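You operate a simulated robot arm through the tools that you are given. There is no shell and no other tool. Be economical: measure what you need, move in short steps, check, and stop when the job is done.

Carry out the task below with a simulated two-armed robot. There is one attempt and no reset: what you move stays moved.

## Task
Bond the blue magnet onto the nameplate in the beige machine, timer on LONG.
Fine: lay it lengthwise on the middle; shut the lid and push the side lever down; wait for DONE, then switch the orange heat switch off. Leave the lid shut, the lever down and the other magnets alone.
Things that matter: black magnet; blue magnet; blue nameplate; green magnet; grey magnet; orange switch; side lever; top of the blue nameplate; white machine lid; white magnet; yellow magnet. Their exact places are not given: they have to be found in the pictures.

Only the result counts: the job must be done as asked and must still hold three seconds after the hand-in. Knocking over, shifting, dropping, spilling or breaking anything else fails it. A push-on lid holds only when it is set on centred and level and pressed home; a screw cap is set on level and turned clockwise until tight.

## Robot
Two 7-joint arms with fingered hands on one trunk, on a base that drives. Base frame: it is fixed to the floor where the robot stands at the start and does not move with it; the origin is under the middle of the robot, x ahead of it, y to its left, z up; the surface under the hand at the start is at about z = 800. Lengths are in mm, angles in rad, forces in N, time in s.
The left shoulder is at the start at [52, 174, 1093], the right one opposite. With the tool pointing down near the work surface each hand reaches from about 300 to 740 mm from the robot's upright axis, wherever it stands, measured 20 degrees to its own side. Places, roughly: blue nameplate (8x4x1 cm) [500, 0, 900]; orange switch [400, 100, 900]; side lever [600, -200, 900]; top of the blue nameplate [500, 0, 900]; white machine lid [700, 0, 1000]. Payload 3.8 kg a hand.
The TCP of each hand is the grasp point between the finger pads, 26 mm short of the fingertips. In the tool frame z runs along the fingers and y along their closing line. The gripper opens to 132 mm. The gripper's body begins 73 mm behind the TCP. The gripper is a hand of 3 fingers: y runs from the thumb to the fingers, the wrist lies at [0, 0, -224] in the tool frame, and closing takes about 1.5 s.
Orientation is that of the tool frame in the base frame, as a unit quaternion [x, y, z, w]. With the fingers straight down and closing along the base's y, the tool's x points along the base's -x, its y along +y and its z along -z.

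## Interface
- The arms move only by the tool move_arm. It takes "left_moves", "right_moves" or both (then of equal length, played together; a hand with none holds still); each is a list that holds one entry, the list of rows, each a list of 6 numbers: the shift along the base's x, y, z in mm, then the turn, a rotation vector about the base's x, y, z in rad. In form: [[[dx, dy, dz, ax, ay, az], ...]]. A call has 1 to 12 rows; each row shifts and turns the commanded pose from where the row before left it. "left_fingers" and "right_fingers" are, for a hand that has rows, the opening, from 0 (shut) to 1 (fully open), set as the call begins (left out, the last holds). A row lasts 0.2 s, in which the tool goes at most 50 mm and 0.15 rad; a call with a longer step from one row to the next is refused whole, and so is a gripper value outside its range. A pose out of reach is approached as far as the arm can. The call stops where the force on the tool passes 50 N (or 10 N more than at its start, if that is more) or the arm is blocked; 0.2 s more then pass. Each finger travels about 108 mm/s and halts on what it meets, pressing with about 26 N; the grip force reading is that of the motor and also rises with nothing between the fingers. The clock runs only during rows and for 0.2 s after the last one: add rows that do not move to give the fingers time. It gives the time, the measured TCP pose, the force on the tool (base axes), the opening and the grip force at its end, in the units of the frame above (readings bear some noise), with the torque about the TCP (base axes, N m) and any sound that the robot's microphone picked up.
- Cameras (640 x 400 px; columns grow to the right, rows downward): "scene" is now at [191.4, -12.9, 981.2]; the picture's right is [-0.12, -0.99, 0.00], its down [-0.28, 0.03, -0.96] and it looks along [0.95, -0.12, -0.28] (base axes); focal length 214 px, centre (320, 200). "left" rides on the left gripper at [-61, 3, -92] in its tool frame; the picture's right is [-0.05, -1.00, 0.00], its down [0.83, -0.04, -0.55] and it looks along [0.55, -0.03, 0.83] (tool axes); focal length 230 px, centre (320, 200). "right" rides on the right gripper at [62, 3, -92] in its tool frame; the picture's right is [-0.05, 1.00, 0.00], its down [-0.83, -0.04, -0.56] and it looks along [-0.55, -0.03, 0.83] (tool axes); focal length 230 px, centre (320, 200).
- capture(camera): a new picture of that camera. It takes no simulated time.
- raise_lower(by): slides the trunk up (or, below 0, down) by that many mm; the arms and the scene camera ride with it, the base frame stays. It gives what a move gives, with no picture.
- drive_base(legs): drives the robot by 1 to 6 legs, each [ahead, left, turn to the left] in mm, mm and rad, along the robot's own axes; the way and the turn of a leg run together, so that a leg with both is an arc; at most 1500 mm and 3.142 rad a leg. The arms and the cameras ride along, it lands a little off, and it stops where it bumps. It gives what a move gives.
- finger_targets(finger1, finger2, thumb_bend, hand): sets how far each is bent, from 0 (flat) to 1 (curled in); at 0.3 the hand is open as for a grip, at 0.7 the pads meet at the TCP. One left out holds its place. A second passes; each finger stops where it meets its share of the squeeze, and holds until it gets a number again. A gripper value or a shape takes the hand back. It gives what a move gives, with no picture; readings hold the bend of each and the force on the fingers (four entries, about 0 where the hand has none), thumb and palm.
- grasp_type(shape, hand): the hand has 3 fingers and takes this shape, open, in about a second: jaw (thumb against the fingers, like two jaws); tri (thumb and two fingers); tip (a fingertip pinch); poke (one finger out to press); point (the index stretched); flat (the hand flat); cup (the hand cupped); fist (a fist). The gripper value then closes the fingers along that shape, each until it touches; the sizes above hold for jaw. It gives what a move gives, with no picture.
- head_to(pan, tilt): turns the head with the scene camera to pan (to the left, within 1.047 rad either way) and tilt (down, from -0.506 to 1.204), counted from straight ahead of the robot. It gives what a move gives.
- point_at(camera, pixels): for up to 12 pixels [column, row] of the newest picture of that camera ("zoom" is the newest enlarged one), the place [x, y, z] in the base frame of the surface seen there, good to about 2 mm. It takes no simulated time.
- enlarge(camera, box): a new picture of the part [left, top, right, bottom] of that camera's present view, enlarged. It takes no simulated time.
- finish_job(): hands the job in; it is judged then, once.

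Work in short steps. Measure before you move; look again where a grasp or a placing could have gone wrong, and mend it. You have 80 turns and 70 pictures in all, those below and enlarged ones among them. Open the grippers and draw the arms clear of the work before you hand the job in, unless the task says otherwise; then end with one line.

The tools are called after "Call:" as name(argument=value, ...) on one line, values as JSON. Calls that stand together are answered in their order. move_arm: Moves the arms, as the interface text tells. Its arguments: {"type":"object","properties":{"left_moves":{"type":"array"},"left_fingers":{"type":"number"},"right_moves":{"type":"array"},"right_fingers":{"type":"number"}},"required":[]} The other tools are called the same way: raise_lower (by) slides the trunk up or down; grasp_type (shape, hand) gives the hand a shape; finger_targets (finger1, finger2, thumb_bend, hand) moves the fingers one by one; drive_base (legs) drives the base; head_to (pan, tilt) turns the head that bears the scene camera; capture (camera) takes a picture; point_at (camera, pixels) gives the place of the surface under pixels of a picture; enlarge (camera, box) takes an enlarged picture of a part of a camera's view; finish_job () hands the job in.

At the start:

```text
time_s: 0.0
left_ee_pos: [573.0, 202.5, 1000.1]
left_ee_rot: [0.0, 1.0, 0.001, -0.001]
left_contact_force: [-0.1, -0.6, 0.4]
left_ft_torque: [-0.03, 0.01, -0.01]
left_width: 132.0
left_grasp_force: 0.1
left_shape: jaw
left_bend: [0.3, 0.3, 0.3]
left_finger forces: [0.0, 0.0, 0.0, 0.0, 0.1, 0.0]
right_ee_pos: [300.3, -220.3, 1270.1]
right_ee_rot: [0.0, 1.0, 0.0, 0.0]
right_contact_force: [0.5, 0.4, 0.0]
right_ft_torque: [0.04, -0.02, 0.01]
right_width: 132.0
right_grasp_force: 0.1
right_shape: jaw
right_bend: [0.3, 0.3, 0.3]
right_finger forces: [0.0, 0.0, 0.0, 0.1, 0.0, 0.0]
trunk travel left (down, up): [-400.0, 82.0]
robot x, y, heading: [1.5, -0.6, -0.003]
head pan, tilt: [-0.126, 0.283]
```

scene: 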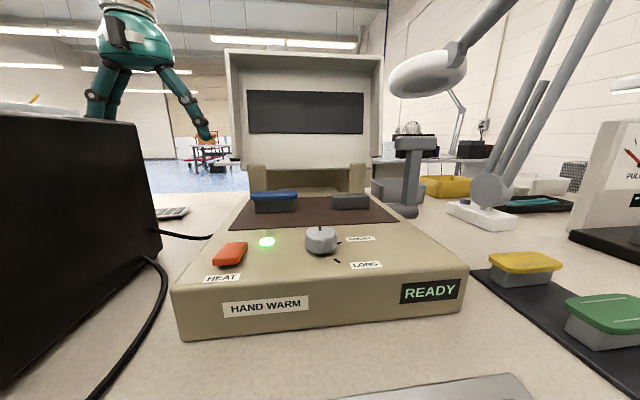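
right: 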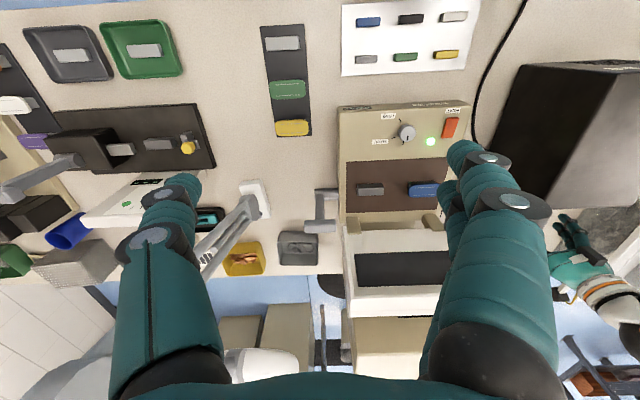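
left: 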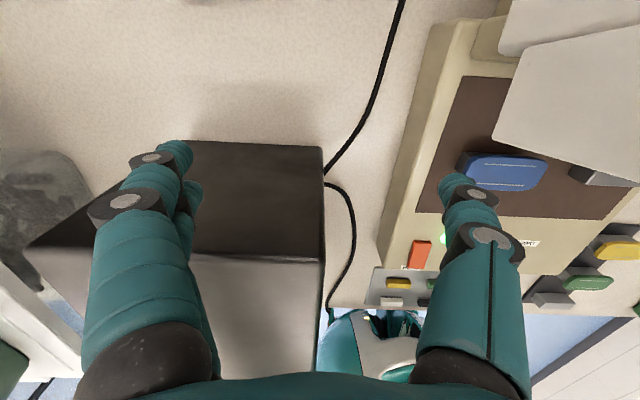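

The scene shows the beige machine with a blue-topped and a grey piece on its brown plate; I take enlargements to understand the pieces.

Call:
enlarge(camera="scene", box=[170, 170, 480, 340])

Call:
enlarge(camera="right", box=[250, 0, 540, 240])

```text
2.06 times, centred on (325, 255) of scene
```

zoom: 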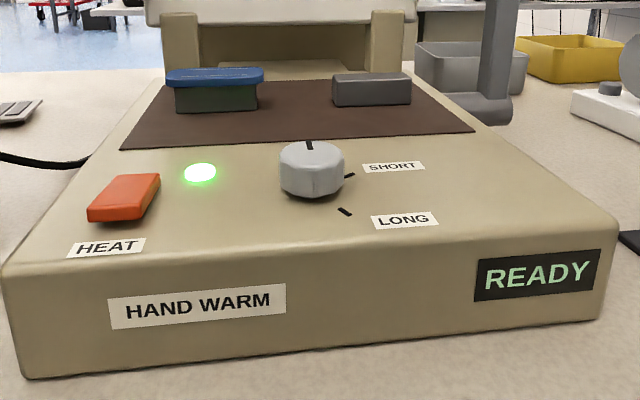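

```text
1.67 times, centred on (395, 120) of right
```

zoom: 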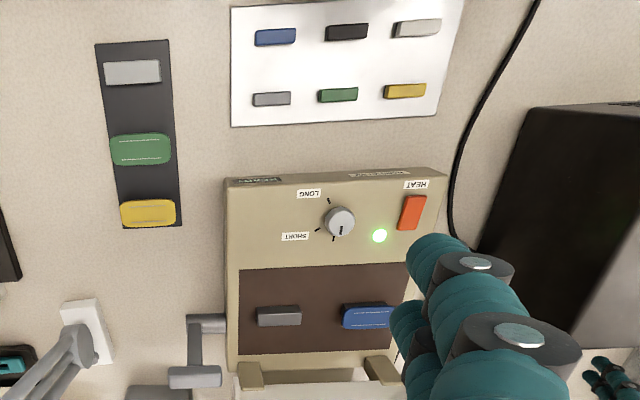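

Nameplate (blue top) is on the hotplate's left; magnets sit on a white tray near the robot. I look down with the head for a precise view.

Call:
head_to(pan=-0.05, tilt=0.95)

Call:
capture(camera="scene")

Call:
enlarge(camera="right", box=[330, 0, 490, 100])

Call:
point_at(camera="zoom", pixels=[[152, 82], [95, 92], [205, 88], [320, 75], [460, 70], [150, 235], [300, 228], [460, 215], [150, 102]])

```text
time_s: 1.0
left_ee_pos: [573.7, 203.0, 1000.6]
left_ee_rot: [0.0, 1.0, 0.0, 0.0]
left_contact_force: [-0.2, -0.5, 0.1]
left_ft_torque: [0.0, 0.02, 0.0]
left_width: 131.9
left_grasp_force: 0.2
left_shape: jaw
left_bend: [0.3, 0.3, 0.3]
left_finger forces: [0.0, 0.1, 0.0, 0.0, 0.1, 0.1]
right_ee_pos: [299.5, -220.2, 1270.6]
right_ee_rot: [0.0, 1.0, 0.0, 0.0]
right_contact_force: [0.0, -1.5, 0.7]
right_ft_torque: [0.02, -0.05, 0.01]
right_width: 132.1
right_grasp_force: 0.0
right_shape: jaw
right_bend: [0.3, 0.3, 0.3]
right_finger forces: [0.0, 0.0, 0.0, 0.0, 0.0, 0.1]
trunk travel left (down, up): [-400.0, 82.0]
robot x, y, heading: [-2.9, -1.0, 0.001]
head pan, tilt: [-0.051, 0.949]
```

```text
64 pictures are left
```

scene: 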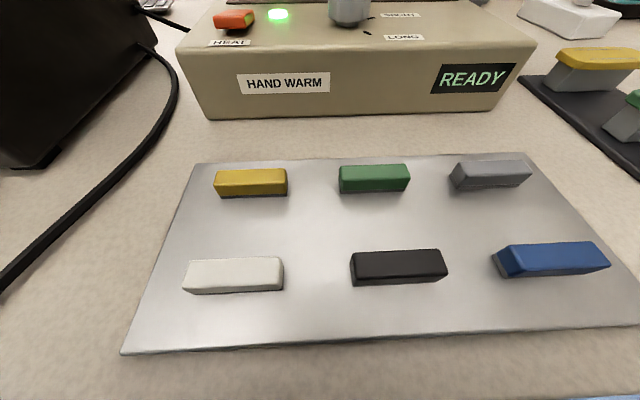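

```text
4.00 times, centred on (410, 50) of right
```

zoom: 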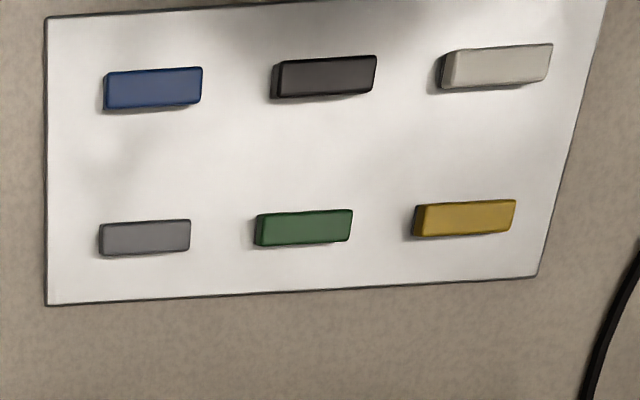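

```text
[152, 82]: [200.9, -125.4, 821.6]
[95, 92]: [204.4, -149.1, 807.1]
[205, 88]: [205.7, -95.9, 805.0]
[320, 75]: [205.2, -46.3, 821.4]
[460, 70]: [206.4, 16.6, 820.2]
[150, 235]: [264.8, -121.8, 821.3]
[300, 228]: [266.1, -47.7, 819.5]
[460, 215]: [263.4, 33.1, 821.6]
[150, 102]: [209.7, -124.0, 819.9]
```

The blue magnet is at about (203,-123), top z≈821. Now I measure the machine parts with the head less tilted.

Call:
head_to(pan=-0.05, tilt=0.5)

Call:
enlarge(camera="scene", box=[160, 80, 480, 280])

```text
time_s: 1.9
left_ee_pos: [573.0, 202.9, 999.1]
left_ee_rot: [0.0, 1.0, 0.0, -0.001]
left_contact_force: [0.4, -0.8, -0.5]
left_ft_torque: [0.02, 0.01, 0.04]
left_width: 132.1
left_grasp_force: 0.0
left_shape: jaw
left_bend: [0.3, 0.3, 0.3]
left_finger forces: [0.0, 0.1, 0.0, 0.0, 0.1, 0.0]
right_ee_pos: [299.6, -219.7, 1269.8]
right_ee_rot: [0.0, 1.0, 0.0, 0.001]
right_contact_force: [-0.4, 0.7, 0.7]
right_ft_torque: [-0.02, -0.01, 0.02]
right_width: 131.8
right_grasp_force: 0.0
right_shape: jaw
right_bend: [0.3, 0.3, 0.3]
right_finger forces: [0.0, 0.1, 0.0, 0.0, 0.1, 0.1]
trunk travel left (down, up): [-400.0, 82.0]
robot x, y, heading: [-1.4, -0.7, 0.001]
head pan, tilt: [-0.051, 0.499]
```

```text
2.00 times, centred on (320, 180) of scene
```

zoom: 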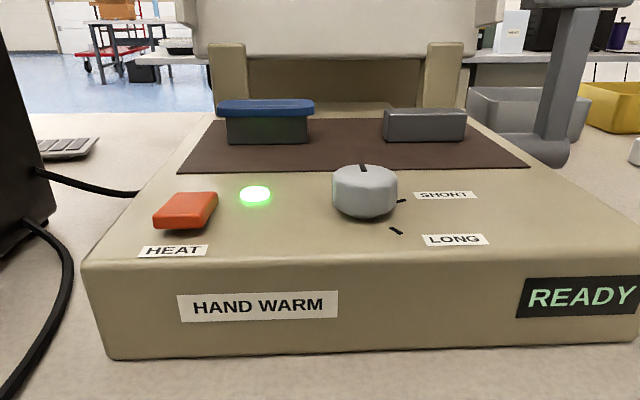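

Call:
point_at(camera="zoom", pixels=[[266, 104], [220, 104], [312, 104], [266, 112], [268, 130], [425, 115], [186, 200], [180, 218], [160, 212], [205, 196], [363, 170], [365, 195]])

Call:
point_at(camera="zoom", pixels=[[402, 201], [396, 231], [430, 195], [456, 240], [334, 180], [397, 180], [360, 250], [570, 30], [570, 90], [350, 40], [230, 80], [440, 80]])

Call:
enlarge(camera="right", box=[310, 90, 490, 230])

```text
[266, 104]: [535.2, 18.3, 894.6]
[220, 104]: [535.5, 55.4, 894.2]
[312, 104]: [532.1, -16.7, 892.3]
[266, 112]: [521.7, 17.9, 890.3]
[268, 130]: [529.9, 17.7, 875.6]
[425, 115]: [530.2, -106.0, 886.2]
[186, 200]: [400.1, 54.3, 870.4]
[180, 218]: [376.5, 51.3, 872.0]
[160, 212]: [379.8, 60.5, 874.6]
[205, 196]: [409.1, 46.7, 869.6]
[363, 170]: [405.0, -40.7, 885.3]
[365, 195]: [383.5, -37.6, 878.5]
```

```text
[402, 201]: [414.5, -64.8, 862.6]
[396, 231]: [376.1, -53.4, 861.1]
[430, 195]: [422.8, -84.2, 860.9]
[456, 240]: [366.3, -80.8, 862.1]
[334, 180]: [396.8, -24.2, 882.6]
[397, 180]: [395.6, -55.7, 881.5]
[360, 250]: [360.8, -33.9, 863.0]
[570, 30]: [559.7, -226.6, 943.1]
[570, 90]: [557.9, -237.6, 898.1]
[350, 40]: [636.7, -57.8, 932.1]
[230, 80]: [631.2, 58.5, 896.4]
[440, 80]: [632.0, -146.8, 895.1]
```

```text
2.86 times, centred on (400, 160) of right
```

zoom: 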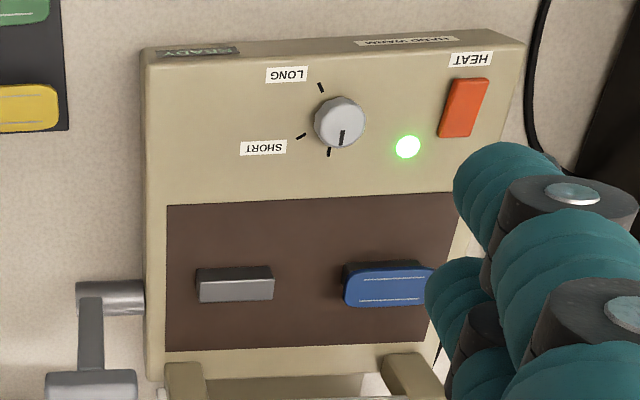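

I measure knob ticks, nameplate corners and lever from the right camera's enlarged view.

Call:
point_at(camera="zoom", pixels=[[329, 151], [301, 136], [320, 88], [340, 137], [340, 118], [346, 303], [346, 272], [390, 285], [150, 60], [150, 360], [90, 380], [110, 298]])

Call:
head_to(pan=-0.1, tilt=0.1)

Call:
capture(camera="scene")

```text
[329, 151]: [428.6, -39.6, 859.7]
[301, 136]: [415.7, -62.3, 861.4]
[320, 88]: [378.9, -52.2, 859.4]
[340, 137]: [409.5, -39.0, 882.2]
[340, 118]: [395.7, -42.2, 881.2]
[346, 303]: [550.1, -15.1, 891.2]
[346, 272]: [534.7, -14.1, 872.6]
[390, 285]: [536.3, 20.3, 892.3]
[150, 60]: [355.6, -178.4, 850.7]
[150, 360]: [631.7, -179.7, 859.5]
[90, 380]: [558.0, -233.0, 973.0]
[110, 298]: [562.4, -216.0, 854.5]
```

```text
time_s: 2.8
left_ee_pos: [573.8, 202.3, 1000.5]
left_ee_rot: [0.0, 1.0, 0.0, -0.001]
left_contact_force: [0.2, -0.2, -0.1]
left_ft_torque: [0.0, -0.03, -0.03]
left_width: 131.9
left_grasp_force: 0.1
left_shape: jaw
left_bend: [0.3, 0.3, 0.3]
left_finger forces: [0.1, 0.0, 0.0, 0.0, 0.0, 0.1]
right_ee_pos: [298.9, -220.3, 1270.4]
right_ee_rot: [0.0, 1.0, 0.0, 0.0]
right_contact_force: [0.4, 0.1, 0.3]
right_ft_torque: [-0.04, 0.0, -0.02]
right_width: 132.0
right_grasp_force: 0.0
right_shape: jaw
right_bend: [0.3, 0.3, 0.3]
right_finger forces: [0.1, 0.0, 0.1, 0.1, 0.0, 0.1]
trunk travel left (down, up): [-400.0, 82.0]
robot x, y, heading: [2.2, 0.2, -0.003]
head pan, tilt: [-0.099, 0.099]
```

```text
60 pictures are left
```

scene: 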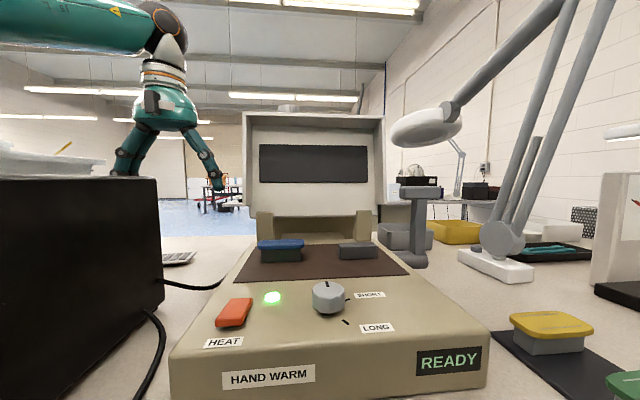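

Fitting the three ticks gives a knob centre near (402,-39), with OFF at 0°, SHORT at -60° and LONG at -150°. I bring the right hand above the knob, pre-turned by +1.3 rad so that one grip can turn it all the way.

Call:
move_arm(right_moves=[[[8.6, 15.1, -22.5, 0, 0, 0.109], [8.6, 15.1, -22.5, 0, 0, 0.109], [8.6, 15.1, -22.5, 0, 0, 0.109], [8.6, 15.1, -22.5, 0, 0, 0.109], [8.6, 15.1, -22.5, 0, 0, 0.109], [8.6, 15.1, -22.5, 0, 0, 0.109], [8.6, 15.1, -22.5, 0, 0, 0.109], [8.6, 15.1, -22.5, 0, 0, 0.109], [8.6, 15.1, -22.5, 0, 0, 0.109], [8.6, 15.1, -22.5, 0, 0, 0.109], [8.6, 15.1, -22.5, 0, 0, 0.109], [8.6, 15.1, -22.5, 0, 0, 0.109]]], right_fingers=0.55)

Call:
capture(camera="right")

Call:
capture(camera="scene")

```text
time_s: 5.4
left_ee_pos: [573.7, 202.9, 999.6]
left_ee_rot: [0.0, 1.0, 0.0, 0.0]
left_contact_force: [-0.2, -0.2, 0.2]
left_ft_torque: [-0.02, 0.0, 0.02]
left_width: 132.0
left_grasp_force: 0.1
left_shape: jaw
left_bend: [0.3, 0.3, 0.3]
left_finger forces: [0.1, 0.0, 0.0, 0.0, 0.1, 0.0]
right_ee_pos: [467.4, -188.6, 1075.6]
right_ee_rot: [-0.608, 0.794, 0.0, 0.002]
right_contact_force: [-1.2, -0.1, -0.4]
right_ft_torque: [-0.02, -0.03, -0.01]
right_width: 73.2
right_grasp_force: 0.0
right_shape: jaw
right_bend: [0.72, 0.72, 0.7]
right_finger forces: [0.1, 0.0, 0.1, 0.0, 0.0, 0.0]
right hand out of reach, approached as far as the arm can: row 7, 8, 9, 10, 11, 12
trunk travel left (down, up): [-400.0, 82.0]
robot x, y, heading: [1.5, -3.2, -0.001]
head pan, tilt: [-0.099, 0.099]
```

```text
59 pictures are left
```

right: 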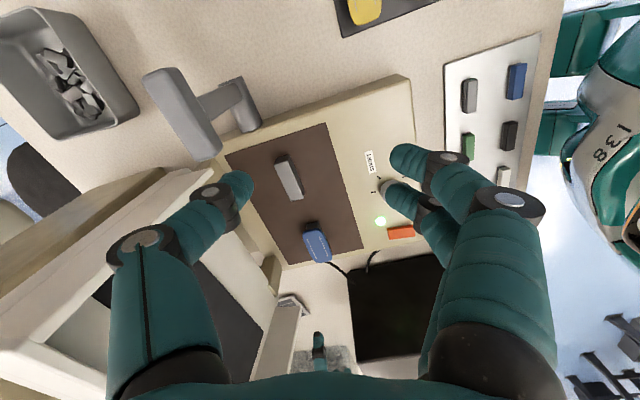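

```text
58 pictures are left
```

scene: 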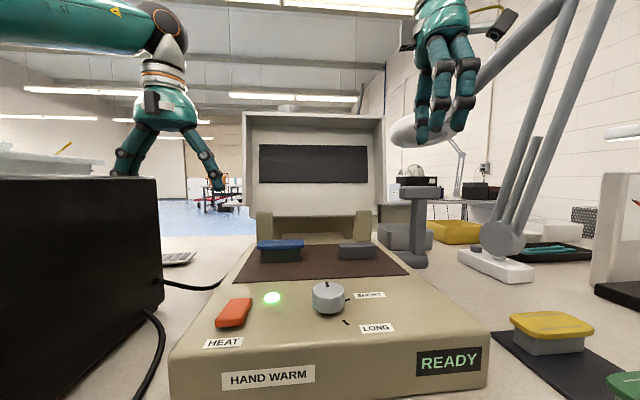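

The pre-turned pose is out of reach from here. I lift both hands clear (the left one near the black box), and undo part of the yaw.

Call:
move_arm(right_moves=[[[0, 0, 30, 0, 0, -0.13], [0, 0, 30, 0, 0, -0.13], [0, 0, 20, 0, 0, -0.13], [0, 0, 0, 0, 0, -0.13], [0, 0, 0, 0, 0, -0.13], [0, 0, 0, 0, 0, -0.13], [0, 0, 0, 0, 0, 0]]], left_moves=[[[0, 0, 40, 0, 0, 0], [0, 0, 40, 0, 0, 0], [0, 0, 40, 0, 0, 0], [0, 0, 40, 0, 0, 0], [0, 0, 40, 0, 0, 0], [0, 0, 0, 0, 0, 0], [0, 0, 0, 0, 0, 0]]])

```text
time_s: 7.0
left_ee_pos: [573.1, 203.9, 1201.1]
left_ee_rot: [0.0, 1.0, 0.001, 0.0]
left_contact_force: [0.8, 0.1, -0.2]
left_ft_torque: [-0.02, 0.0, 0.0]
left_width: 131.8
left_grasp_force: 0.1
left_shape: jaw
left_bend: [0.3, 0.3, 0.3]
left_finger forces: [0.0, 0.0, 0.1, 0.0, 0.0, 0.1]
right_ee_pos: [455.4, -217.1, 1159.8]
right_ee_rot: [-0.259, 0.966, 0.0, 0.001]
right_contact_force: [-0.2, -0.7, 0.5]
right_ft_torque: [0.0, -0.03, -0.01]
right_width: 73.2
right_grasp_force: 0.1
right_shape: jaw
right_bend: [0.72, 0.72, 0.7]
right_finger forces: [0.0, 0.0, 0.0, 0.0, 0.0, 0.0]
right hand out of reach, approached as far as the arm can: row 1, 2
trunk travel left (down, up): [-400.0, 82.0]
robot x, y, heading: [-2.0, 2.8, -0.003]
head pan, tilt: [-0.099, 0.099]
```

Now I drive back 120 and left 130, so knob, magnet and nameplate all lie well within the right hand's reach.

Call:
drive_base(legs=[[-120, 0, 0], [0, 130, 0]])

```text
time_s: 9.6
left_ee_pos: [453.7, 333.2, 1199.6]
left_ee_rot: [-0.001, 1.0, 0.0, -0.001]
left_contact_force: [0.1, 0.0, 0.6]
left_ft_torque: [-0.01, 0.01, -0.01]
left_width: 131.9
left_grasp_force: 0.1
left_shape: jaw
left_bend: [0.3, 0.3, 0.3]
left_finger forces: [0.0, 0.0, 0.1, 0.0, 0.0, 0.0]
right_ee_pos: [337.3, -86.9, 1159.7]
right_ee_rot: [-0.262, 0.965, 0.0, 0.0]
right_contact_force: [-0.3, 0.8, -0.1]
right_ft_torque: [-0.03, -0.01, -0.01]
right_width: 73.1
right_grasp_force: 0.0
right_shape: jaw
right_bend: [0.72, 0.72, 0.7]
right_finger forces: [0.0, 0.0, 0.0, 0.0, 0.0, 0.1]
trunk travel left (down, up): [-400.0, 82.0]
robot x, y, heading: [-120.4, 127.6, 0.004]
head pan, tilt: [-0.099, 0.099]
```

I move above the knob, yawing to about 1.3 rad.

Call:
move_arm(right_moves=[[[8, 6, -25, 0, 0, 0.1], [8, 6, -25, 0, 0, 0.1], [8, 6, -25, 0, 0, 0.1], [8, 6, -25, 0, 0, 0.1], [8, 6, -25, 0, 0, 0.1], [8, 6, -25, 0, 0, 0.1], [8, 6, -25, 0, 0, 0.1], [8.5, 6, -25, 0, 0, 0.07], [0, 0, 0, 0, 0, 0]]])

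Call:
capture(camera="right")

```text
time_s: 11.6
left_ee_pos: [453.5, 333.2, 1201.0]
left_ee_rot: [-0.001, 1.0, 0.001, 0.0]
left_contact_force: [0.5, 0.2, 0.5]
left_ft_torque: [-0.02, 0.02, 0.0]
left_width: 131.9
left_grasp_force: 0.1
left_shape: jaw
left_bend: [0.3, 0.3, 0.3]
left_finger forces: [0.1, 0.0, 0.1, 0.0, 0.0, 0.0]
right_ee_pos: [407.4, -109.9, 974.4]
right_ee_rot: [-0.605, 0.796, 0.0, 0.001]
right_contact_force: [-0.8, -0.5, -0.6]
right_ft_torque: [-0.01, 0.02, -0.04]
right_width: 73.0
right_grasp_force: 0.0
right_shape: jaw
right_bend: [0.72, 0.72, 0.7]
right_finger forces: [0.0, 0.0, 0.0, 0.1, 0.0, 0.0]
right hand out of reach, approached as far as the arm can: row 4, 5, 7, 8
trunk travel left (down, up): [-400.0, 82.0]
robot x, y, heading: [-116.7, 131.3, -0.001]
head pan, tilt: [-0.099, 0.099]
```

```text
57 pictures are left
```

right: 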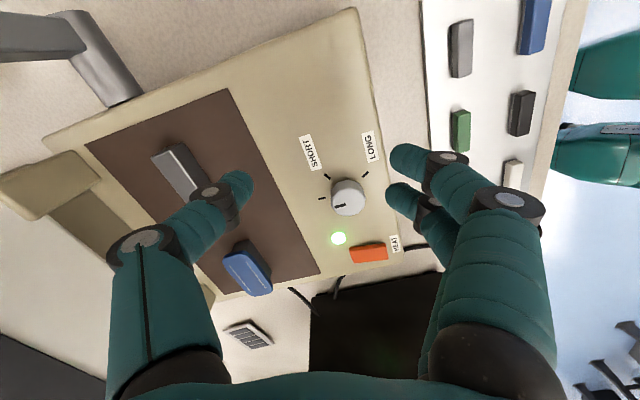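

Positive yaw is the limited side. I go to yaw ≈0.5 above the knob and will turn in two grips if needed.

Call:
move_arm(right_moves=[[[0, 5, 0, 0, 0, -0.12], [0, 5, 0, 0, 0, -0.12], [-1, 10, -2, 0, 0, -0.12], [-1, 10, -2, 0, 0, -0.12], [-1, 10, -2, 0, 0, -0.12], [-1, 15, -4, 0, 0, -0.12], [-1, 16, -4, 0, 0, -0.08], [0, 0, 0, 0, 0, 0]]])

Call:
capture(camera="right")

```text
time_s: 13.4
left_ee_pos: [453.5, 332.9, 1201.1]
left_ee_rot: [0.0, 1.0, 0.0, -0.002]
left_contact_force: [0.0, 0.2, 0.0]
left_ft_torque: [-0.02, -0.02, 0.04]
left_width: 132.0
left_grasp_force: 0.0
left_shape: jaw
left_bend: [0.3, 0.3, 0.3]
left_finger forces: [0.0, 0.0, 0.0, 0.1, 0.1, 0.1]
right_ee_pos: [406.8, -113.4, 1004.0]
right_ee_rot: [-0.301, 0.953, 0.001, 0.002]
right_contact_force: [0.5, -0.4, -0.7]
right_ft_torque: [0.01, -0.01, -0.02]
right_width: 73.1
right_grasp_force: 0.0
right_shape: jaw
right_bend: [0.72, 0.72, 0.7]
right_finger forces: [0.1, 0.1, 0.0, 0.0, 0.0, 0.0]
right hand out of reach, approached as far as the arm can: row 1, 2, 3, 4, 5, 6, 7
trunk travel left (down, up): [-400.0, 82.0]
robot x, y, heading: [-117.2, 124.7, 0.004]
head pan, tilt: [-0.099, 0.099]
```

```text
56 pictures are left
```

right: 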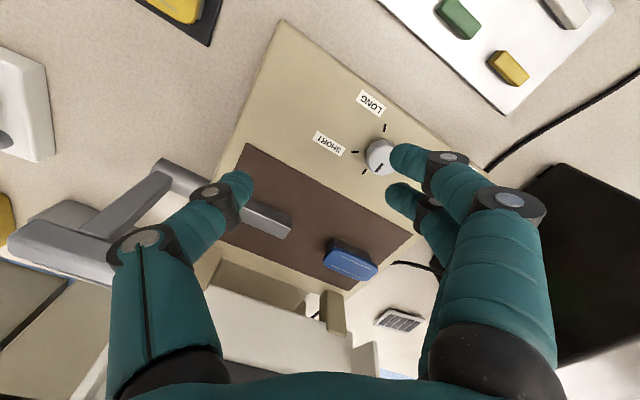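

The arm's configuration is still poor; I continue to yaw ≈0 in place, then re-approach.

Call:
move_arm(right_moves=[[[0, 0, 10, 0, 0, -0.13], [0, 0, 10, 0, 0, -0.13], [0, 0, 0, 0, 0, -0.13], [0, 0, 0, 0, 0, -0.13], [0, 0, 0, 0, 0, -0.1], [0, 20, 0, 0, 0, 0], [0, 20, 0, 0, 0, 0], [0, 20, 0, 0, 0, 0], [0, 0, 0, 0, 0, 0]]])

```text
time_s: 15.4
left_ee_pos: [451.8, 333.9, 1200.9]
left_ee_rot: [-0.001, 1.0, 0.0, -0.001]
left_contact_force: [-0.5, 0.2, -0.6]
left_ft_torque: [-0.04, 0.01, -0.03]
left_width: 132.1
left_grasp_force: 0.1
left_shape: jaw
left_bend: [0.3, 0.3, 0.3]
left_finger forces: [0.1, 0.0, 0.0, 0.0, 0.0, 0.0]
right_ee_pos: [407.4, -112.4, 1024.2]
right_ee_rot: [0.002, 1.0, 0.001, 0.002]
right_contact_force: [-0.8, -0.3, -0.7]
right_ft_torque: [-0.03, -0.02, 0.01]
right_width: 73.0
right_grasp_force: 0.0
right_shape: jaw
right_bend: [0.72, 0.72, 0.7]
right_finger forces: [0.0, 0.0, 0.1, 0.1, 0.0, 0.1]
right hand out of reach, approached as far as the arm can: row 6, 7, 8
trunk travel left (down, up): [-400.0, 82.0]
robot x, y, heading: [-120.8, 130.3, 0.001]
head pan, tilt: [-0.099, 0.099]
```

Moving to +y is blocked here; I go up and back towards the starting stance to free the arm, then probe +y.

Call:
move_arm(right_moves=[[[-25, 0, 30, 0, 0, 0], [-25, 0, 30, 0, 0, 0], [-25, 0, 30, 0, 0, 0], [-25, 0, 30, 0, 0, 0], [0, 0, 0, 0, 0, -0.12], [0, 0, 0, 0, 0, -0.12], [0, 0, 0, 0, 0, -0.12], [0, 20, 0, 0, 0, 0], [0, 20, 0, 0, 0, 0], [0, 20, 0, 0, 0, 0], [0, 0, 0, 0, 0, 0]]])

```text
time_s: 17.8
left_ee_pos: [454.1, 333.0, 1200.6]
left_ee_rot: [-0.001, 1.0, 0.0, 0.0]
left_contact_force: [-0.3, -0.6, 0.5]
left_ft_torque: [0.0, 0.0, -0.02]
left_width: 132.1
left_grasp_force: 0.0
left_shape: jaw
left_bend: [0.3, 0.3, 0.3]
left_finger forces: [0.0, 0.0, 0.1, 0.1, 0.1, 0.1]
right_ee_pos: [307.6, -52.4, 1146.1]
right_ee_rot: [0.181, 0.983, 0.0, 0.002]
right_contact_force: [0.0, -0.3, 0.2]
right_ft_torque: [-0.01, -0.03, -0.01]
right_width: 73.2
right_grasp_force: 0.0
right_shape: jaw
right_bend: [0.72, 0.72, 0.7]
right_finger forces: [0.0, 0.0, 0.1, 0.0, 0.0, 0.0]
trunk travel left (down, up): [-400.0, 82.0]
robot x, y, heading: [-121.5, 125.5, 0.005]
head pan, tilt: [-0.099, 0.099]
```

Free now. I keep yaw ≈-0.36 and move above the knob.

Call:
move_arm(right_moves=[[[12, 2, -23, 0, 0, 0], [12, 2, -23, 0, 0, 0], [12, 2, -23, 0, 0, 0], [12, 2, -23, 0, 0, 0], [12, 2, -23, 0, 0, 0], [12, 2, -23, 0, 0, 0], [12, 1, -23, 0, 0, 0], [10, 0, -22, 0, 0, 0], [0, 0, 0, 0, 0, 0]]])

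Call:
capture(camera="right")

```text
time_s: 19.8
left_ee_pos: [453.4, 333.3, 1202.0]
left_ee_rot: [0.0, 1.0, 0.0, 0.0]
left_contact_force: [-1.0, 0.3, -0.1]
left_ft_torque: [-0.01, -0.01, -0.03]
left_width: 131.6
left_grasp_force: 0.1
left_shape: jaw
left_bend: [0.3, 0.3, 0.3]
left_finger forces: [0.0, 0.0, 0.1, 0.0, 0.0, 0.1]
right_ee_pos: [396.6, -96.4, 981.9]
right_ee_rot: [0.183, 0.983, 0.0, 0.002]
right_contact_force: [-0.6, 0.3, 0.0]
right_ft_torque: [-0.01, 0.03, -0.02]
right_width: 73.0
right_grasp_force: 0.0
right_shape: jaw
right_bend: [0.72, 0.72, 0.7]
right_finger forces: [0.0, 0.0, 0.0, 0.0, 0.2, 0.1]
right hand out of reach, approached as far as the arm can: row 3, 4, 5, 6, 7, 8
trunk travel left (down, up): [-400.0, 82.0]
robot x, y, heading: [-115.4, 128.5, -0.002]
head pan, tilt: [-0.099, 0.099]
```

```text
55 pictures are left
```

right: 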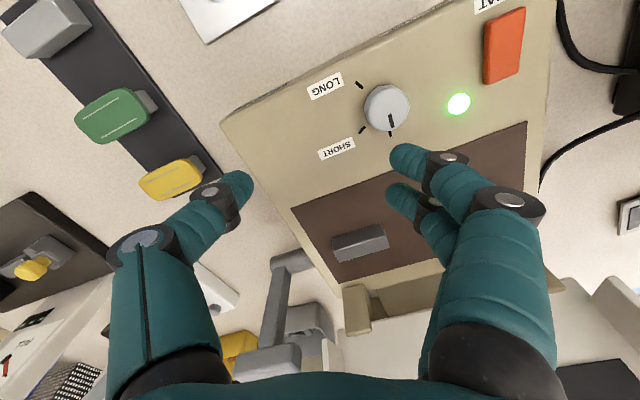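

The right arm works only further out to its side; I drive 90 mm more to the left.

Call:
drive_base(legs=[[0, 90, 0]])

Call:
move_arm(right_moves=[[[0, -8, 0, 0, 0, 0], [0, -8, 0, 0, 0, 0], [0, -8, 0, 0, 0, 0], [0, 0, 0, 0, 0, 0.1], [0, 0, 0, 0, 0, 0.1], [0, 0, 0, 0, 0, 0.1], [0, 0, 0, 0, 0, 0]]])

```text
time_s: 21.3
left_ee_pos: [453.9, 422.5, 1200.8]
left_ee_rot: [-0.001, 1.0, 0.0, -0.001]
left_contact_force: [0.0, 0.4, 0.3]
left_ft_torque: [0.03, -0.03, 0.0]
left_width: 131.9
left_grasp_force: 0.2
left_shape: jaw
left_bend: [0.3, 0.3, 0.3]
left_finger forces: [0.0, 0.0, 0.1, 0.0, 0.1, 0.0]
right_ee_pos: [396.2, -6.6, 982.2]
right_ee_rot: [0.182, 0.983, 0.0, 0.002]
right_contact_force: [0.3, 0.2, 0.9]
right_ft_torque: [-0.01, -0.01, -0.02]
right_width: 72.8
right_grasp_force: 0.0
right_shape: jaw
right_bend: [0.72, 0.72, 0.7]
right_finger forces: [0.1, 0.1, 0.0, 0.0, 0.0, 0.0]
trunk travel left (down, up): [-400.0, 82.0]
robot x, y, heading: [-118.9, 214.9, 0.003]
head pan, tilt: [-0.099, 0.099]
```

```text
time_s: 22.9
left_ee_pos: [453.0, 422.5, 1200.9]
left_ee_rot: [-0.001, 1.0, 0.0, -0.001]
left_contact_force: [0.0, 0.1, 0.6]
left_ft_torque: [0.0, 0.0, 0.02]
left_width: 131.8
left_grasp_force: 0.0
left_shape: jaw
left_bend: [0.3, 0.3, 0.3]
left_finger forces: [0.0, 0.0, 0.0, 0.1, 0.0, 0.1]
right_ee_pos: [395.9, -31.1, 982.2]
right_ee_rot: [0.033, 0.999, 0.001, 0.001]
right_contact_force: [-0.1, 0.5, 0.4]
right_ft_torque: [0.0, -0.03, 0.0]
right_width: 73.1
right_grasp_force: 0.1
right_shape: jaw
right_bend: [0.72, 0.72, 0.7]
right_finger forces: [0.0, 0.0, 0.1, 0.0, 0.1, 0.1]
trunk travel left (down, up): [-400.0, 82.0]
robot x, y, heading: [-120.7, 219.4, 0.005]
head pan, tilt: [-0.099, 0.099]
```

Works. I centre over the knob (402,-39), yaw to +0.5 and descend to z≈925 for a look.

Call:
move_arm(right_moves=[[[6, -8, 0, 0, 0, 0.12], [0, 0, -10, 0, 0, 0.12], [0, 0, -15, 0, 0, 0.12], [0, 0, -15, 0, 0, 0.12], [0, 0, -15, 0, 0, 0.08], [0, 0, 0, 0, 0, 0]]])

Call:
capture(camera="right")

```text
time_s: 24.3
left_ee_pos: [452.8, 422.8, 1201.1]
left_ee_rot: [-0.001, 1.0, 0.0, 0.0]
left_contact_force: [-0.4, 0.7, 0.3]
left_ft_torque: [-0.02, -0.04, 0.01]
left_width: 132.2
left_grasp_force: 0.0
left_shape: jaw
left_bend: [0.3, 0.3, 0.3]
left_finger forces: [0.0, 0.0, 0.1, 0.0, 0.0, 0.1]
right_ee_pos: [402.2, -38.1, 927.6]
right_ee_rot: [-0.245, 0.97, 0.0, 0.001]
right_contact_force: [-0.2, -0.5, 0.0]
right_ft_torque: [0.02, -0.02, 0.0]
right_width: 73.1
right_grasp_force: 0.0
right_shape: jaw
right_bend: [0.72, 0.72, 0.7]
right_finger forces: [0.0, 0.0, 0.0, 0.1, 0.1, 0.0]
trunk travel left (down, up): [-400.0, 82.0]
robot x, y, heading: [-119.5, 215.8, 0.0]
head pan, tilt: [-0.099, 0.099]
```

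```text
54 pictures are left
```

right: 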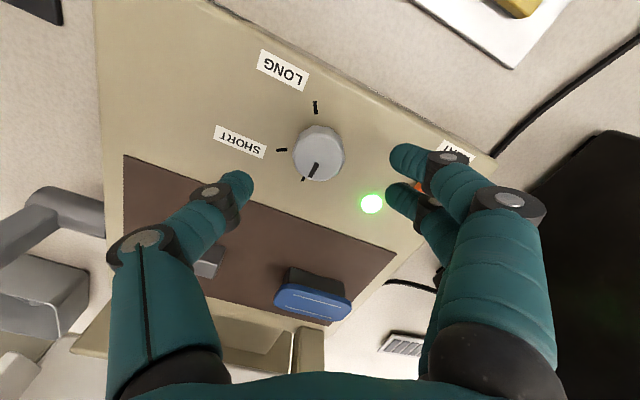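

Knob is centred between the fingers. I descend to TCP z≈892 and close.

Call:
move_arm(right_moves=[[[0, 0, -12, 0, 0, 0], [0, 0, -12, 0, 0, 0], [0, 0, -10, 0, 0, 0], [0, 0, 0, 0, 0, 0]]])

Call:
move_arm(right_moves=[[[0, 0, 0, 0, 0, 0], [0, 0, 0, 0, 0, 0], [0, 0, 0, 0, 0, 0], [0, 0, 0, 0, 0, 0], [0, 0, 0, 0, 0, 0]]], right_fingers=0.1)

Call:
capture(camera="right")

```text
time_s: 25.3
left_ee_pos: [453.2, 421.7, 1200.9]
left_ee_rot: [-0.001, 1.0, 0.0, -0.001]
left_contact_force: [-0.6, -0.3, 0.1]
left_ft_torque: [0.0, 0.01, 0.0]
left_width: 131.9
left_grasp_force: 0.1
left_shape: jaw
left_bend: [0.3, 0.3, 0.3]
left_finger forces: [0.0, 0.0, 0.1, 0.1, 0.0, 0.0]
right_ee_pos: [401.7, -38.1, 892.8]
right_ee_rot: [-0.244, 0.97, 0.001, 0.002]
right_contact_force: [0.3, 0.3, -0.2]
right_ft_torque: [-0.01, 0.0, 0.02]
right_width: 73.1
right_grasp_force: 0.0
right_shape: jaw
right_bend: [0.72, 0.72, 0.7]
right_finger forces: [0.0, 0.1, 0.0, 0.0, 0.0, 0.0]
trunk travel left (down, up): [-400.0, 82.0]
robot x, y, heading: [-121.0, 221.0, 0.004]
head pan, tilt: [-0.099, 0.099]
```

```text
time_s: 26.5
left_ee_pos: [454.5, 422.1, 1201.8]
left_ee_rot: [-0.001, 1.0, -0.001, 0.0]
left_contact_force: [-0.2, 0.4, -0.2]
left_ft_torque: [-0.01, 0.01, -0.04]
left_width: 131.9
left_grasp_force: 0.1
left_shape: jaw
left_bend: [0.3, 0.3, 0.3]
left_finger forces: [0.0, 0.0, 0.0, 0.1, 0.0, 0.0]
right_ee_pos: [401.7, -39.3, 893.5]
right_ee_rot: [-0.245, 0.97, 0.0, 0.002]
right_contact_force: [1.5, -2.1, -1.1]
right_ft_torque: [-0.07, -0.02, -0.02]
right_width: 22.5
right_grasp_force: 25.7
right_shape: jaw
right_bend: [0.73, 0.73, 0.7]
right_finger forces: [11.2, 11.3, 0.0, 0.1, 24.9, 0.0]
trunk travel left (down, up): [-400.0, 82.0]
robot x, y, heading: [-119.7, 221.2, -0.001]
head pan, tilt: [-0.099, 0.099]
```

```text
53 pictures are left
```

right: 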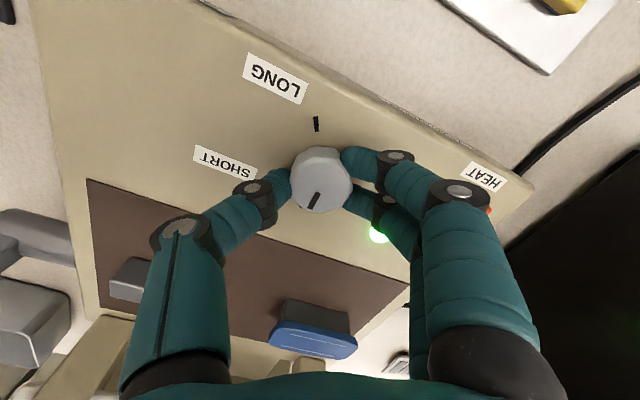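

Gripped firmly (three contact points). I turn clockwise (−z) by 1.2 rad and check.

Call:
move_arm(right_moves=[[[0, 0, 0, 0, 0, -0.12], [0, 0, 0, 0, 0, -0.12], [0, 0, 0, 0, 0, -0.12], [0, 0, 0, 0, 0, -0.12], [0, 0, 0, 0, 0, -0.12], [0, 0, 0, 0, 0, -0.12], [0, 0, 0, 0, 0, -0.12], [0, 0, 0, 0, 0, -0.12], [0, 0, 0, 0, 0, -0.12], [0, 0, 0, 0, 0, -0.12]]])

Call:
capture(camera="right")

```text
time_s: 28.7
left_ee_pos: [453.3, 422.4, 1201.1]
left_ee_rot: [-0.001, 1.0, 0.001, 0.0]
left_contact_force: [-0.6, 0.0, 0.1]
left_ft_torque: [-0.01, 0.0, -0.02]
left_width: 131.7
left_grasp_force: 0.0
left_shape: jaw
left_bend: [0.3, 0.3, 0.3]
left_finger forces: [0.0, 0.0, 0.1, 0.0, 0.0, 0.1]
right_ee_pos: [402.3, -39.4, 892.9]
right_ee_rot: [0.348, 0.938, -0.001, 0.002]
right_contact_force: [-2.1, -1.5, -2.7]
right_ft_torque: [-0.02, 0.07, 0.0]
right_width: 22.5
right_grasp_force: 25.4
right_shape: jaw
right_bend: [0.73, 0.73, 0.7]
right_finger forces: [11.5, 10.8, 0.0, 0.0, 24.9, 0.0]
trunk travel left (down, up): [-400.0, 82.0]
robot x, y, heading: [-116.9, 217.6, 0.0]
head pan, tilt: [-0.099, 0.099]
```

```text
52 pictures are left
```

right: 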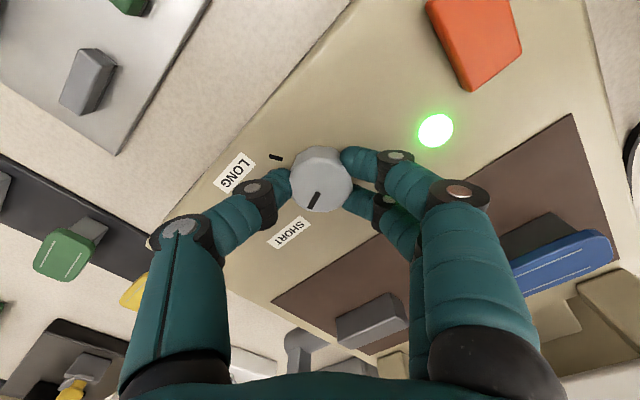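

The knob follows the hand. I continue another 1.32 rad without regripping.

Call:
move_arm(right_moves=[[[0, 0, 0, 0, 0, -0.12], [0, 0, 0, 0, 0, -0.12], [0, 0, 0, 0, 0, -0.12], [0, 0, 0, 0, 0, -0.12], [0, 0, 0, 0, 0, -0.12], [0, 0, 0, 0, 0, -0.12], [0, 0, 0, 0, 0, -0.12], [0, 0, 0, 0, 0, -0.12], [0, 0, 0, 0, 0, -0.12], [0, 0, 0, 0, 0, -0.12], [0, 0, 0, 0, 0, -0.12]]])

Call:
capture(camera="right")

```text
time_s: 31.1
left_ee_pos: [453.1, 421.8, 1201.0]
left_ee_rot: [0.0, 1.0, 0.0, -0.001]
left_contact_force: [0.4, -0.2, -0.4]
left_ft_torque: [0.01, -0.02, 0.02]
left_width: 131.7
left_grasp_force: 0.0
left_shape: jaw
left_bend: [0.3, 0.3, 0.3]
left_finger forces: [0.0, 0.0, 0.0, 0.0, 0.0, 0.0]
right_ee_pos: [365.9, -370.8, 912.2]
right_ee_rot: [0.847, 0.532, 0.003, -0.002]
right_contact_force: [1.4, -1.1, -0.3]
right_ft_torque: [0.0, 0.01, -0.02]
right_width: 12.3
right_grasp_force: 26.6
right_shape: jaw
right_bend: [0.75, 0.76, 0.75]
right_finger forces: [0.0, 0.0, 0.0, 0.1, 0.0, 0.0]
right hand out of reach, approached as far as the arm can: row 1, 2, 3, 4, 5, 6, 7, 8, 9, 10, 11
trunk travel left (down, up): [-400.0, 82.0]
robot x, y, heading: [-119.3, 216.8, -0.001]
head pan, tilt: [-0.099, 0.099]
```

```text
51 pictures are left
```

right: 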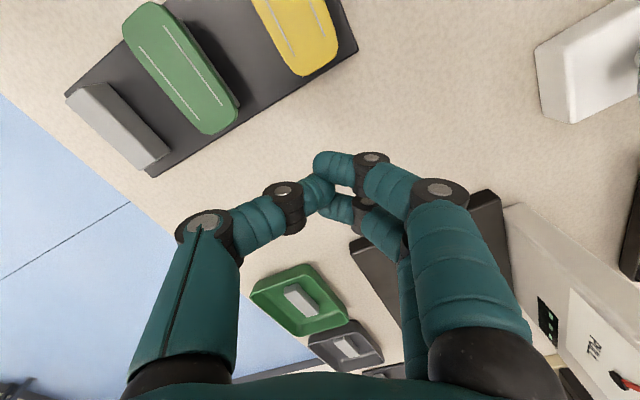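

The arm swung off out of reach — dangerous. I lift it straight up a bit and check that nothing was disturbed.

Call:
move_arm(right_moves=[[[0, 0, 15, 0, 0, 0], [0, 0, 20, 0, 0, 0], [0, 0, 20, 0, 0, 0], [0, 0, 20, 0, 0, 0], [0, 0, 20, 0, 0, 0]]])

Call:
head_to(pan=-0.5, tilt=0.5)

Call:
capture(camera="scene")

Call:
capture(camera="right")

```text
time_s: 32.3
left_ee_pos: [452.5, 422.3, 1201.1]
left_ee_rot: [0.0, 1.0, 0.0, 0.0]
left_contact_force: [-0.8, 0.8, 0.6]
left_ft_torque: [0.0, -0.01, 0.0]
left_width: 131.7
left_grasp_force: 0.1
left_shape: jaw
left_bend: [0.3, 0.3, 0.3]
left_finger forces: [0.0, 0.1, 0.0, 0.0, 0.0, 0.0]
right_ee_pos: [364.4, -382.1, 1006.2]
right_ee_rot: [0.848, 0.53, 0.0, 0.001]
right_contact_force: [-0.3, 0.4, 0.1]
right_ft_torque: [-0.01, -0.02, 0.04]
right_width: 12.2
right_grasp_force: 25.9
right_shape: jaw
right_bend: [0.75, 0.76, 0.75]
right_finger forces: [0.0, 0.0, 0.0, 0.1, 0.1, 0.0]
right hand out of reach, approached as far as the arm can: row 1, 3, 5
trunk travel left (down, up): [-400.0, 82.0]
robot x, y, heading: [-121.4, 222.9, 0.002]
head pan, tilt: [-0.099, 0.099]
```

```text
time_s: 33.1
left_ee_pos: [453.9, 422.0, 1200.7]
left_ee_rot: [-0.001, 1.0, -0.001, -0.001]
left_contact_force: [-0.6, -0.5, -0.3]
left_ft_torque: [-0.04, 0.03, 0.01]
left_width: 131.9
left_grasp_force: 0.0
left_shape: jaw
left_bend: [0.3, 0.3, 0.3]
left_finger forces: [0.1, 0.1, 0.0, 0.1, 0.1, 0.0]
right_ee_pos: [363.9, -382.3, 1005.4]
right_ee_rot: [0.848, 0.529, 0.0, 0.0]
right_contact_force: [0.2, 0.9, -0.1]
right_ft_torque: [0.0, -0.01, -0.01]
right_width: 12.0
right_grasp_force: 25.9
right_shape: jaw
right_bend: [0.75, 0.76, 0.75]
right_finger forces: [0.0, 0.1, 0.1, 0.0, 0.0, 0.0]
trunk travel left (down, up): [-400.0, 82.0]
robot x, y, heading: [-119.1, 216.8, -0.001]
head pan, tilt: [-0.499, 0.499]
```

```text
50 pictures are left
```

scene: 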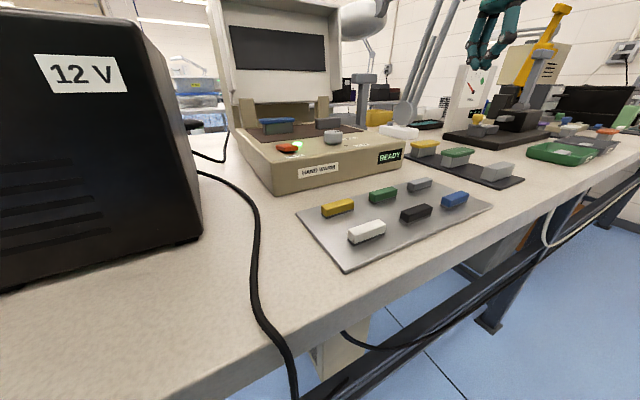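

```text
49 pictures are left
```

right: 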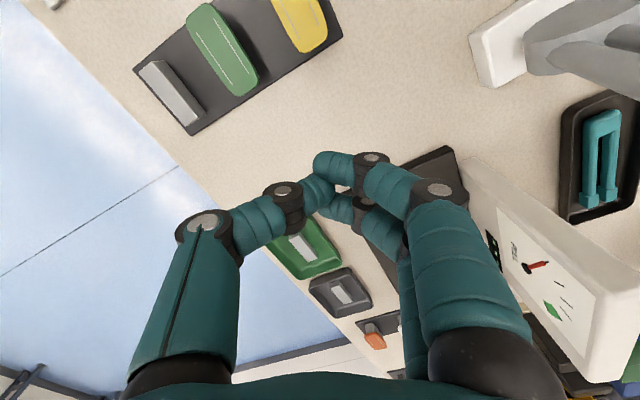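

Nothing is disturbed and the knob turned part-way. I'll use the left hand from a stance further right (robot near y≈-350), which gives it the needed yaw range; first I tuck the right hand up and retract the left one.

Call:
move_arm(right_moves=[[[0, 0, 22, 0, 0, 0.14], [0, 0, 22, 0, 0, 0.14], [0, 0, 22, 0, 0, 0.14], [0, 0, 22, 0, 0, 0.14], [-10, 10, 22, 0, 0, 0.14], [-20, 30, 22, 0, 0, 0.14], [-20, 40, 22, 0, 0, 0.14], [-20, 40, 22, 0, 0, 0.14], [-20, 40, 22, 0, 0, 0.14], [-20, 40, 22, 0, 0, 0.14], [-20, 40, 22, 0, 0, 0.14], [-20, 30, 0, 0, 0, 0.14]]], left_moves=[[[-15, 0, 0, 0, 0, 0], [-15, 0, 0, 0, 0, 0], [-15, 0, 0, 0, 0, 0], [-15, 0, 0, 0, 0, 0], [-15, 0, 0, 0, 0, 0], [-15, 0, 0, 0, 0, 0], [-15, 0, 0, 0, 0, 0], [-15, 0, 0, 0, 0, 0], [-15, 0, 0, 0, 0, 0], [-15, 0, 0, 0, 0, 0], [0, 0, 0, 0, 0, 0], [0, 0, 0, 0, 0, 0]]], right_fingers=0.5)

Call:
enlarge(camera="scene", box=[210, 0, 530, 200])

Call:
point_at(camera="zoom", pixels=[[310, 40], [440, 100], [490, 160], [235, 278], [240, 268], [380, 265], [510, 190]])

```text
time_s: 35.8
left_ee_pos: [302.1, 421.5, 1201.6]
left_ee_rot: [-0.001, 1.0, 0.0, 0.0]
left_contact_force: [-0.1, 0.2, -0.8]
left_ft_torque: [0.0, 0.0, -0.01]
left_width: 131.9
left_grasp_force: 0.1
left_shape: jaw
left_bend: [0.3, 0.3, 0.3]
left_finger forces: [0.0, 0.0, 0.0, 0.0, 0.1, 0.1]
right_ee_pos: [209.6, -110.4, 1249.5]
right_ee_rot: [0.172, 0.985, 0.0, 0.002]
right_contact_force: [-1.2, -0.4, -1.1]
right_ft_torque: [0.04, 0.0, -0.04]
right_width: 65.1
right_grasp_force: 0.1
right_shape: jaw
right_bend: [0.73, 0.73, 0.7]
right_finger forces: [0.1, 0.0, 0.0, 0.0, 0.1, 0.0]
trunk travel left (down, up): [-400.0, 82.0]
robot x, y, heading: [-118.3, 217.4, 0.005]
head pan, tilt: [-0.499, 0.499]
```

```text
2.00 times, centred on (370, 100) of scene
```

zoom: 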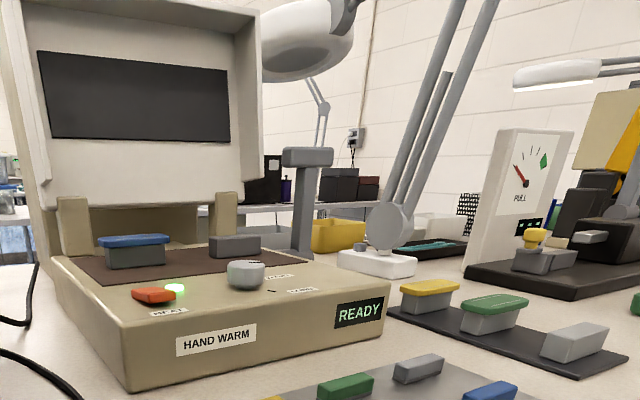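

```text
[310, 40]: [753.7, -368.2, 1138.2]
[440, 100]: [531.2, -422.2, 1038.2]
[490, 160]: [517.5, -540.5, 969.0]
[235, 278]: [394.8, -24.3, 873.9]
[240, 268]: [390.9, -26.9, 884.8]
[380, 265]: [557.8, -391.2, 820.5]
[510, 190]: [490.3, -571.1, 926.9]
```

Lamp column is at about (530,-420) and leans to -y; keeping hands at x<420 is safe. I drive back, right 560 and ahead again.

Call:
drive_base(legs=[[-120, 0, 0], [0, -560, 0], [180, 0, 0.2]])

Call:
head_to(pan=0.4, tilt=0.55)

Call:
capture(camera="scene")

Call:
capture(camera="left")

```text
time_s: 43.2
left_ee_pos: [313.9, -51.9, 1200.5]
left_ee_rot: [-0.101, 0.995, 0.001, 0.001]
left_contact_force: [0.4, 0.6, 0.1]
left_ft_torque: [0.01, 0.04, -0.01]
left_width: 131.9
left_grasp_force: 0.1
left_shape: jaw
left_bend: [0.3, 0.3, 0.3]
left_finger forces: [0.1, 0.0, 0.1, 0.0, 0.0, 0.0]
right_ee_pos: [330.9, -594.0, 1248.4]
right_ee_rot: [0.074, 0.997, -0.001, 0.002]
right_contact_force: [-0.3, -0.1, -0.2]
right_ft_torque: [0.01, 0.0, -0.01]
right_width: 65.3
right_grasp_force: 0.1
right_shape: jaw
right_bend: [0.73, 0.73, 0.7]
right_finger forces: [0.0, 0.0, 0.0, 0.0, 0.1, 0.1]
trunk travel left (down, up): [-400.0, 82.0]
robot x, y, heading: [-60.4, -338.6, 0.198]
head pan, tilt: [-0.499, 0.499]
```

```text
time_s: 44.4
left_ee_pos: [314.9, -52.8, 1200.3]
left_ee_rot: [-0.1, 0.995, 0.0, 0.0]
left_contact_force: [0.4, 0.3, 0.0]
left_ft_torque: [0.02, -0.05, 0.01]
left_width: 131.7
left_grasp_force: 0.0
left_shape: jaw
left_bend: [0.3, 0.3, 0.3]
left_finger forces: [0.0, 0.0, 0.1, 0.0, 0.0, 0.0]
right_ee_pos: [329.9, -592.9, 1249.4]
right_ee_rot: [0.074, 0.997, 0.0, 0.001]
right_contact_force: [-0.1, 0.0, -0.6]
right_ft_torque: [-0.03, 0.01, -0.01]
right_width: 65.5
right_grasp_force: 0.0
right_shape: jaw
right_bend: [0.73, 0.73, 0.7]
right_finger forces: [0.1, 0.1, 0.0, 0.1, 0.1, 0.0]
trunk travel left (down, up): [-400.0, 82.0]
robot x, y, heading: [-61.3, -333.6, 0.203]
head pan, tilt: [0.4, 0.55]
```

```text
47 pictures are left
```

scene: 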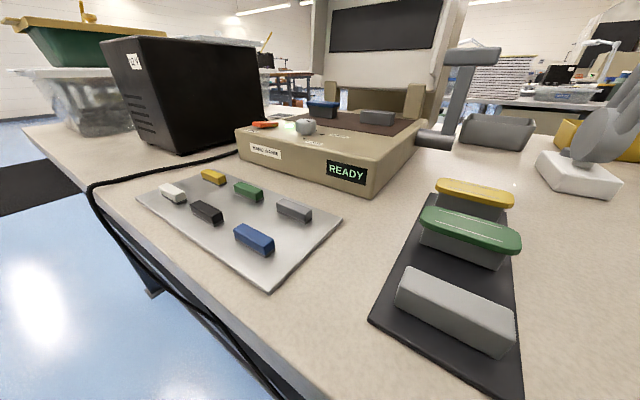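

```text
46 pictures are left
```

left: 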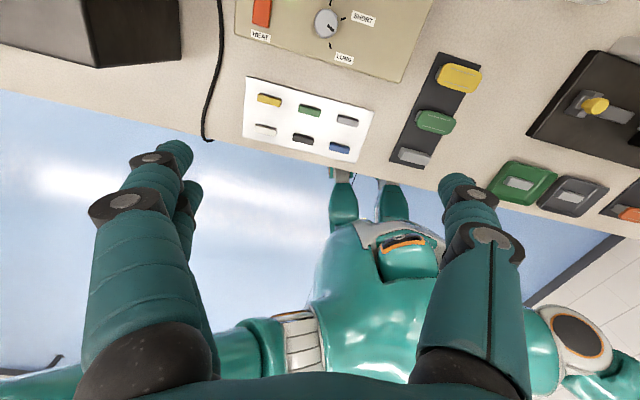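

I zoom on the knob in the left camera to see where its mark is.

Call:
enlarge(camera="left", box=[240, 0, 400, 100])

Call:
point_at(camera="zoom", pixels=[[345, 92], [375, 78], [362, 180], [100, 45]])

```text
4.00 times, centred on (320, 50) of left
```

zoom: 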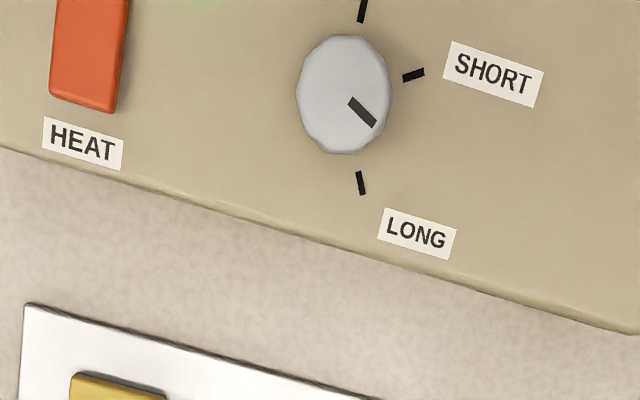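

```text
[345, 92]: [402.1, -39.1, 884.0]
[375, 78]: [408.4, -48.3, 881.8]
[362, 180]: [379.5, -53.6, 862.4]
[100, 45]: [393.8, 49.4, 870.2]
```

Call:
point_at(camera="zoom", pixels=[[352, 101], [373, 123], [362, 15], [414, 75], [360, 190], [305, 90], [390, 95], [345, 40], [345, 150]])

```text
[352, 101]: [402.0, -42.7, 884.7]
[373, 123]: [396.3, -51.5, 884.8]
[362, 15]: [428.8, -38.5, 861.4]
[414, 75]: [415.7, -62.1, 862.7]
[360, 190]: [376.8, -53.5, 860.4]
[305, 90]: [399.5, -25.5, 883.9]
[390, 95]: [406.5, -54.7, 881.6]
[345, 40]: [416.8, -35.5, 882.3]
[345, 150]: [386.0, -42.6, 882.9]
```

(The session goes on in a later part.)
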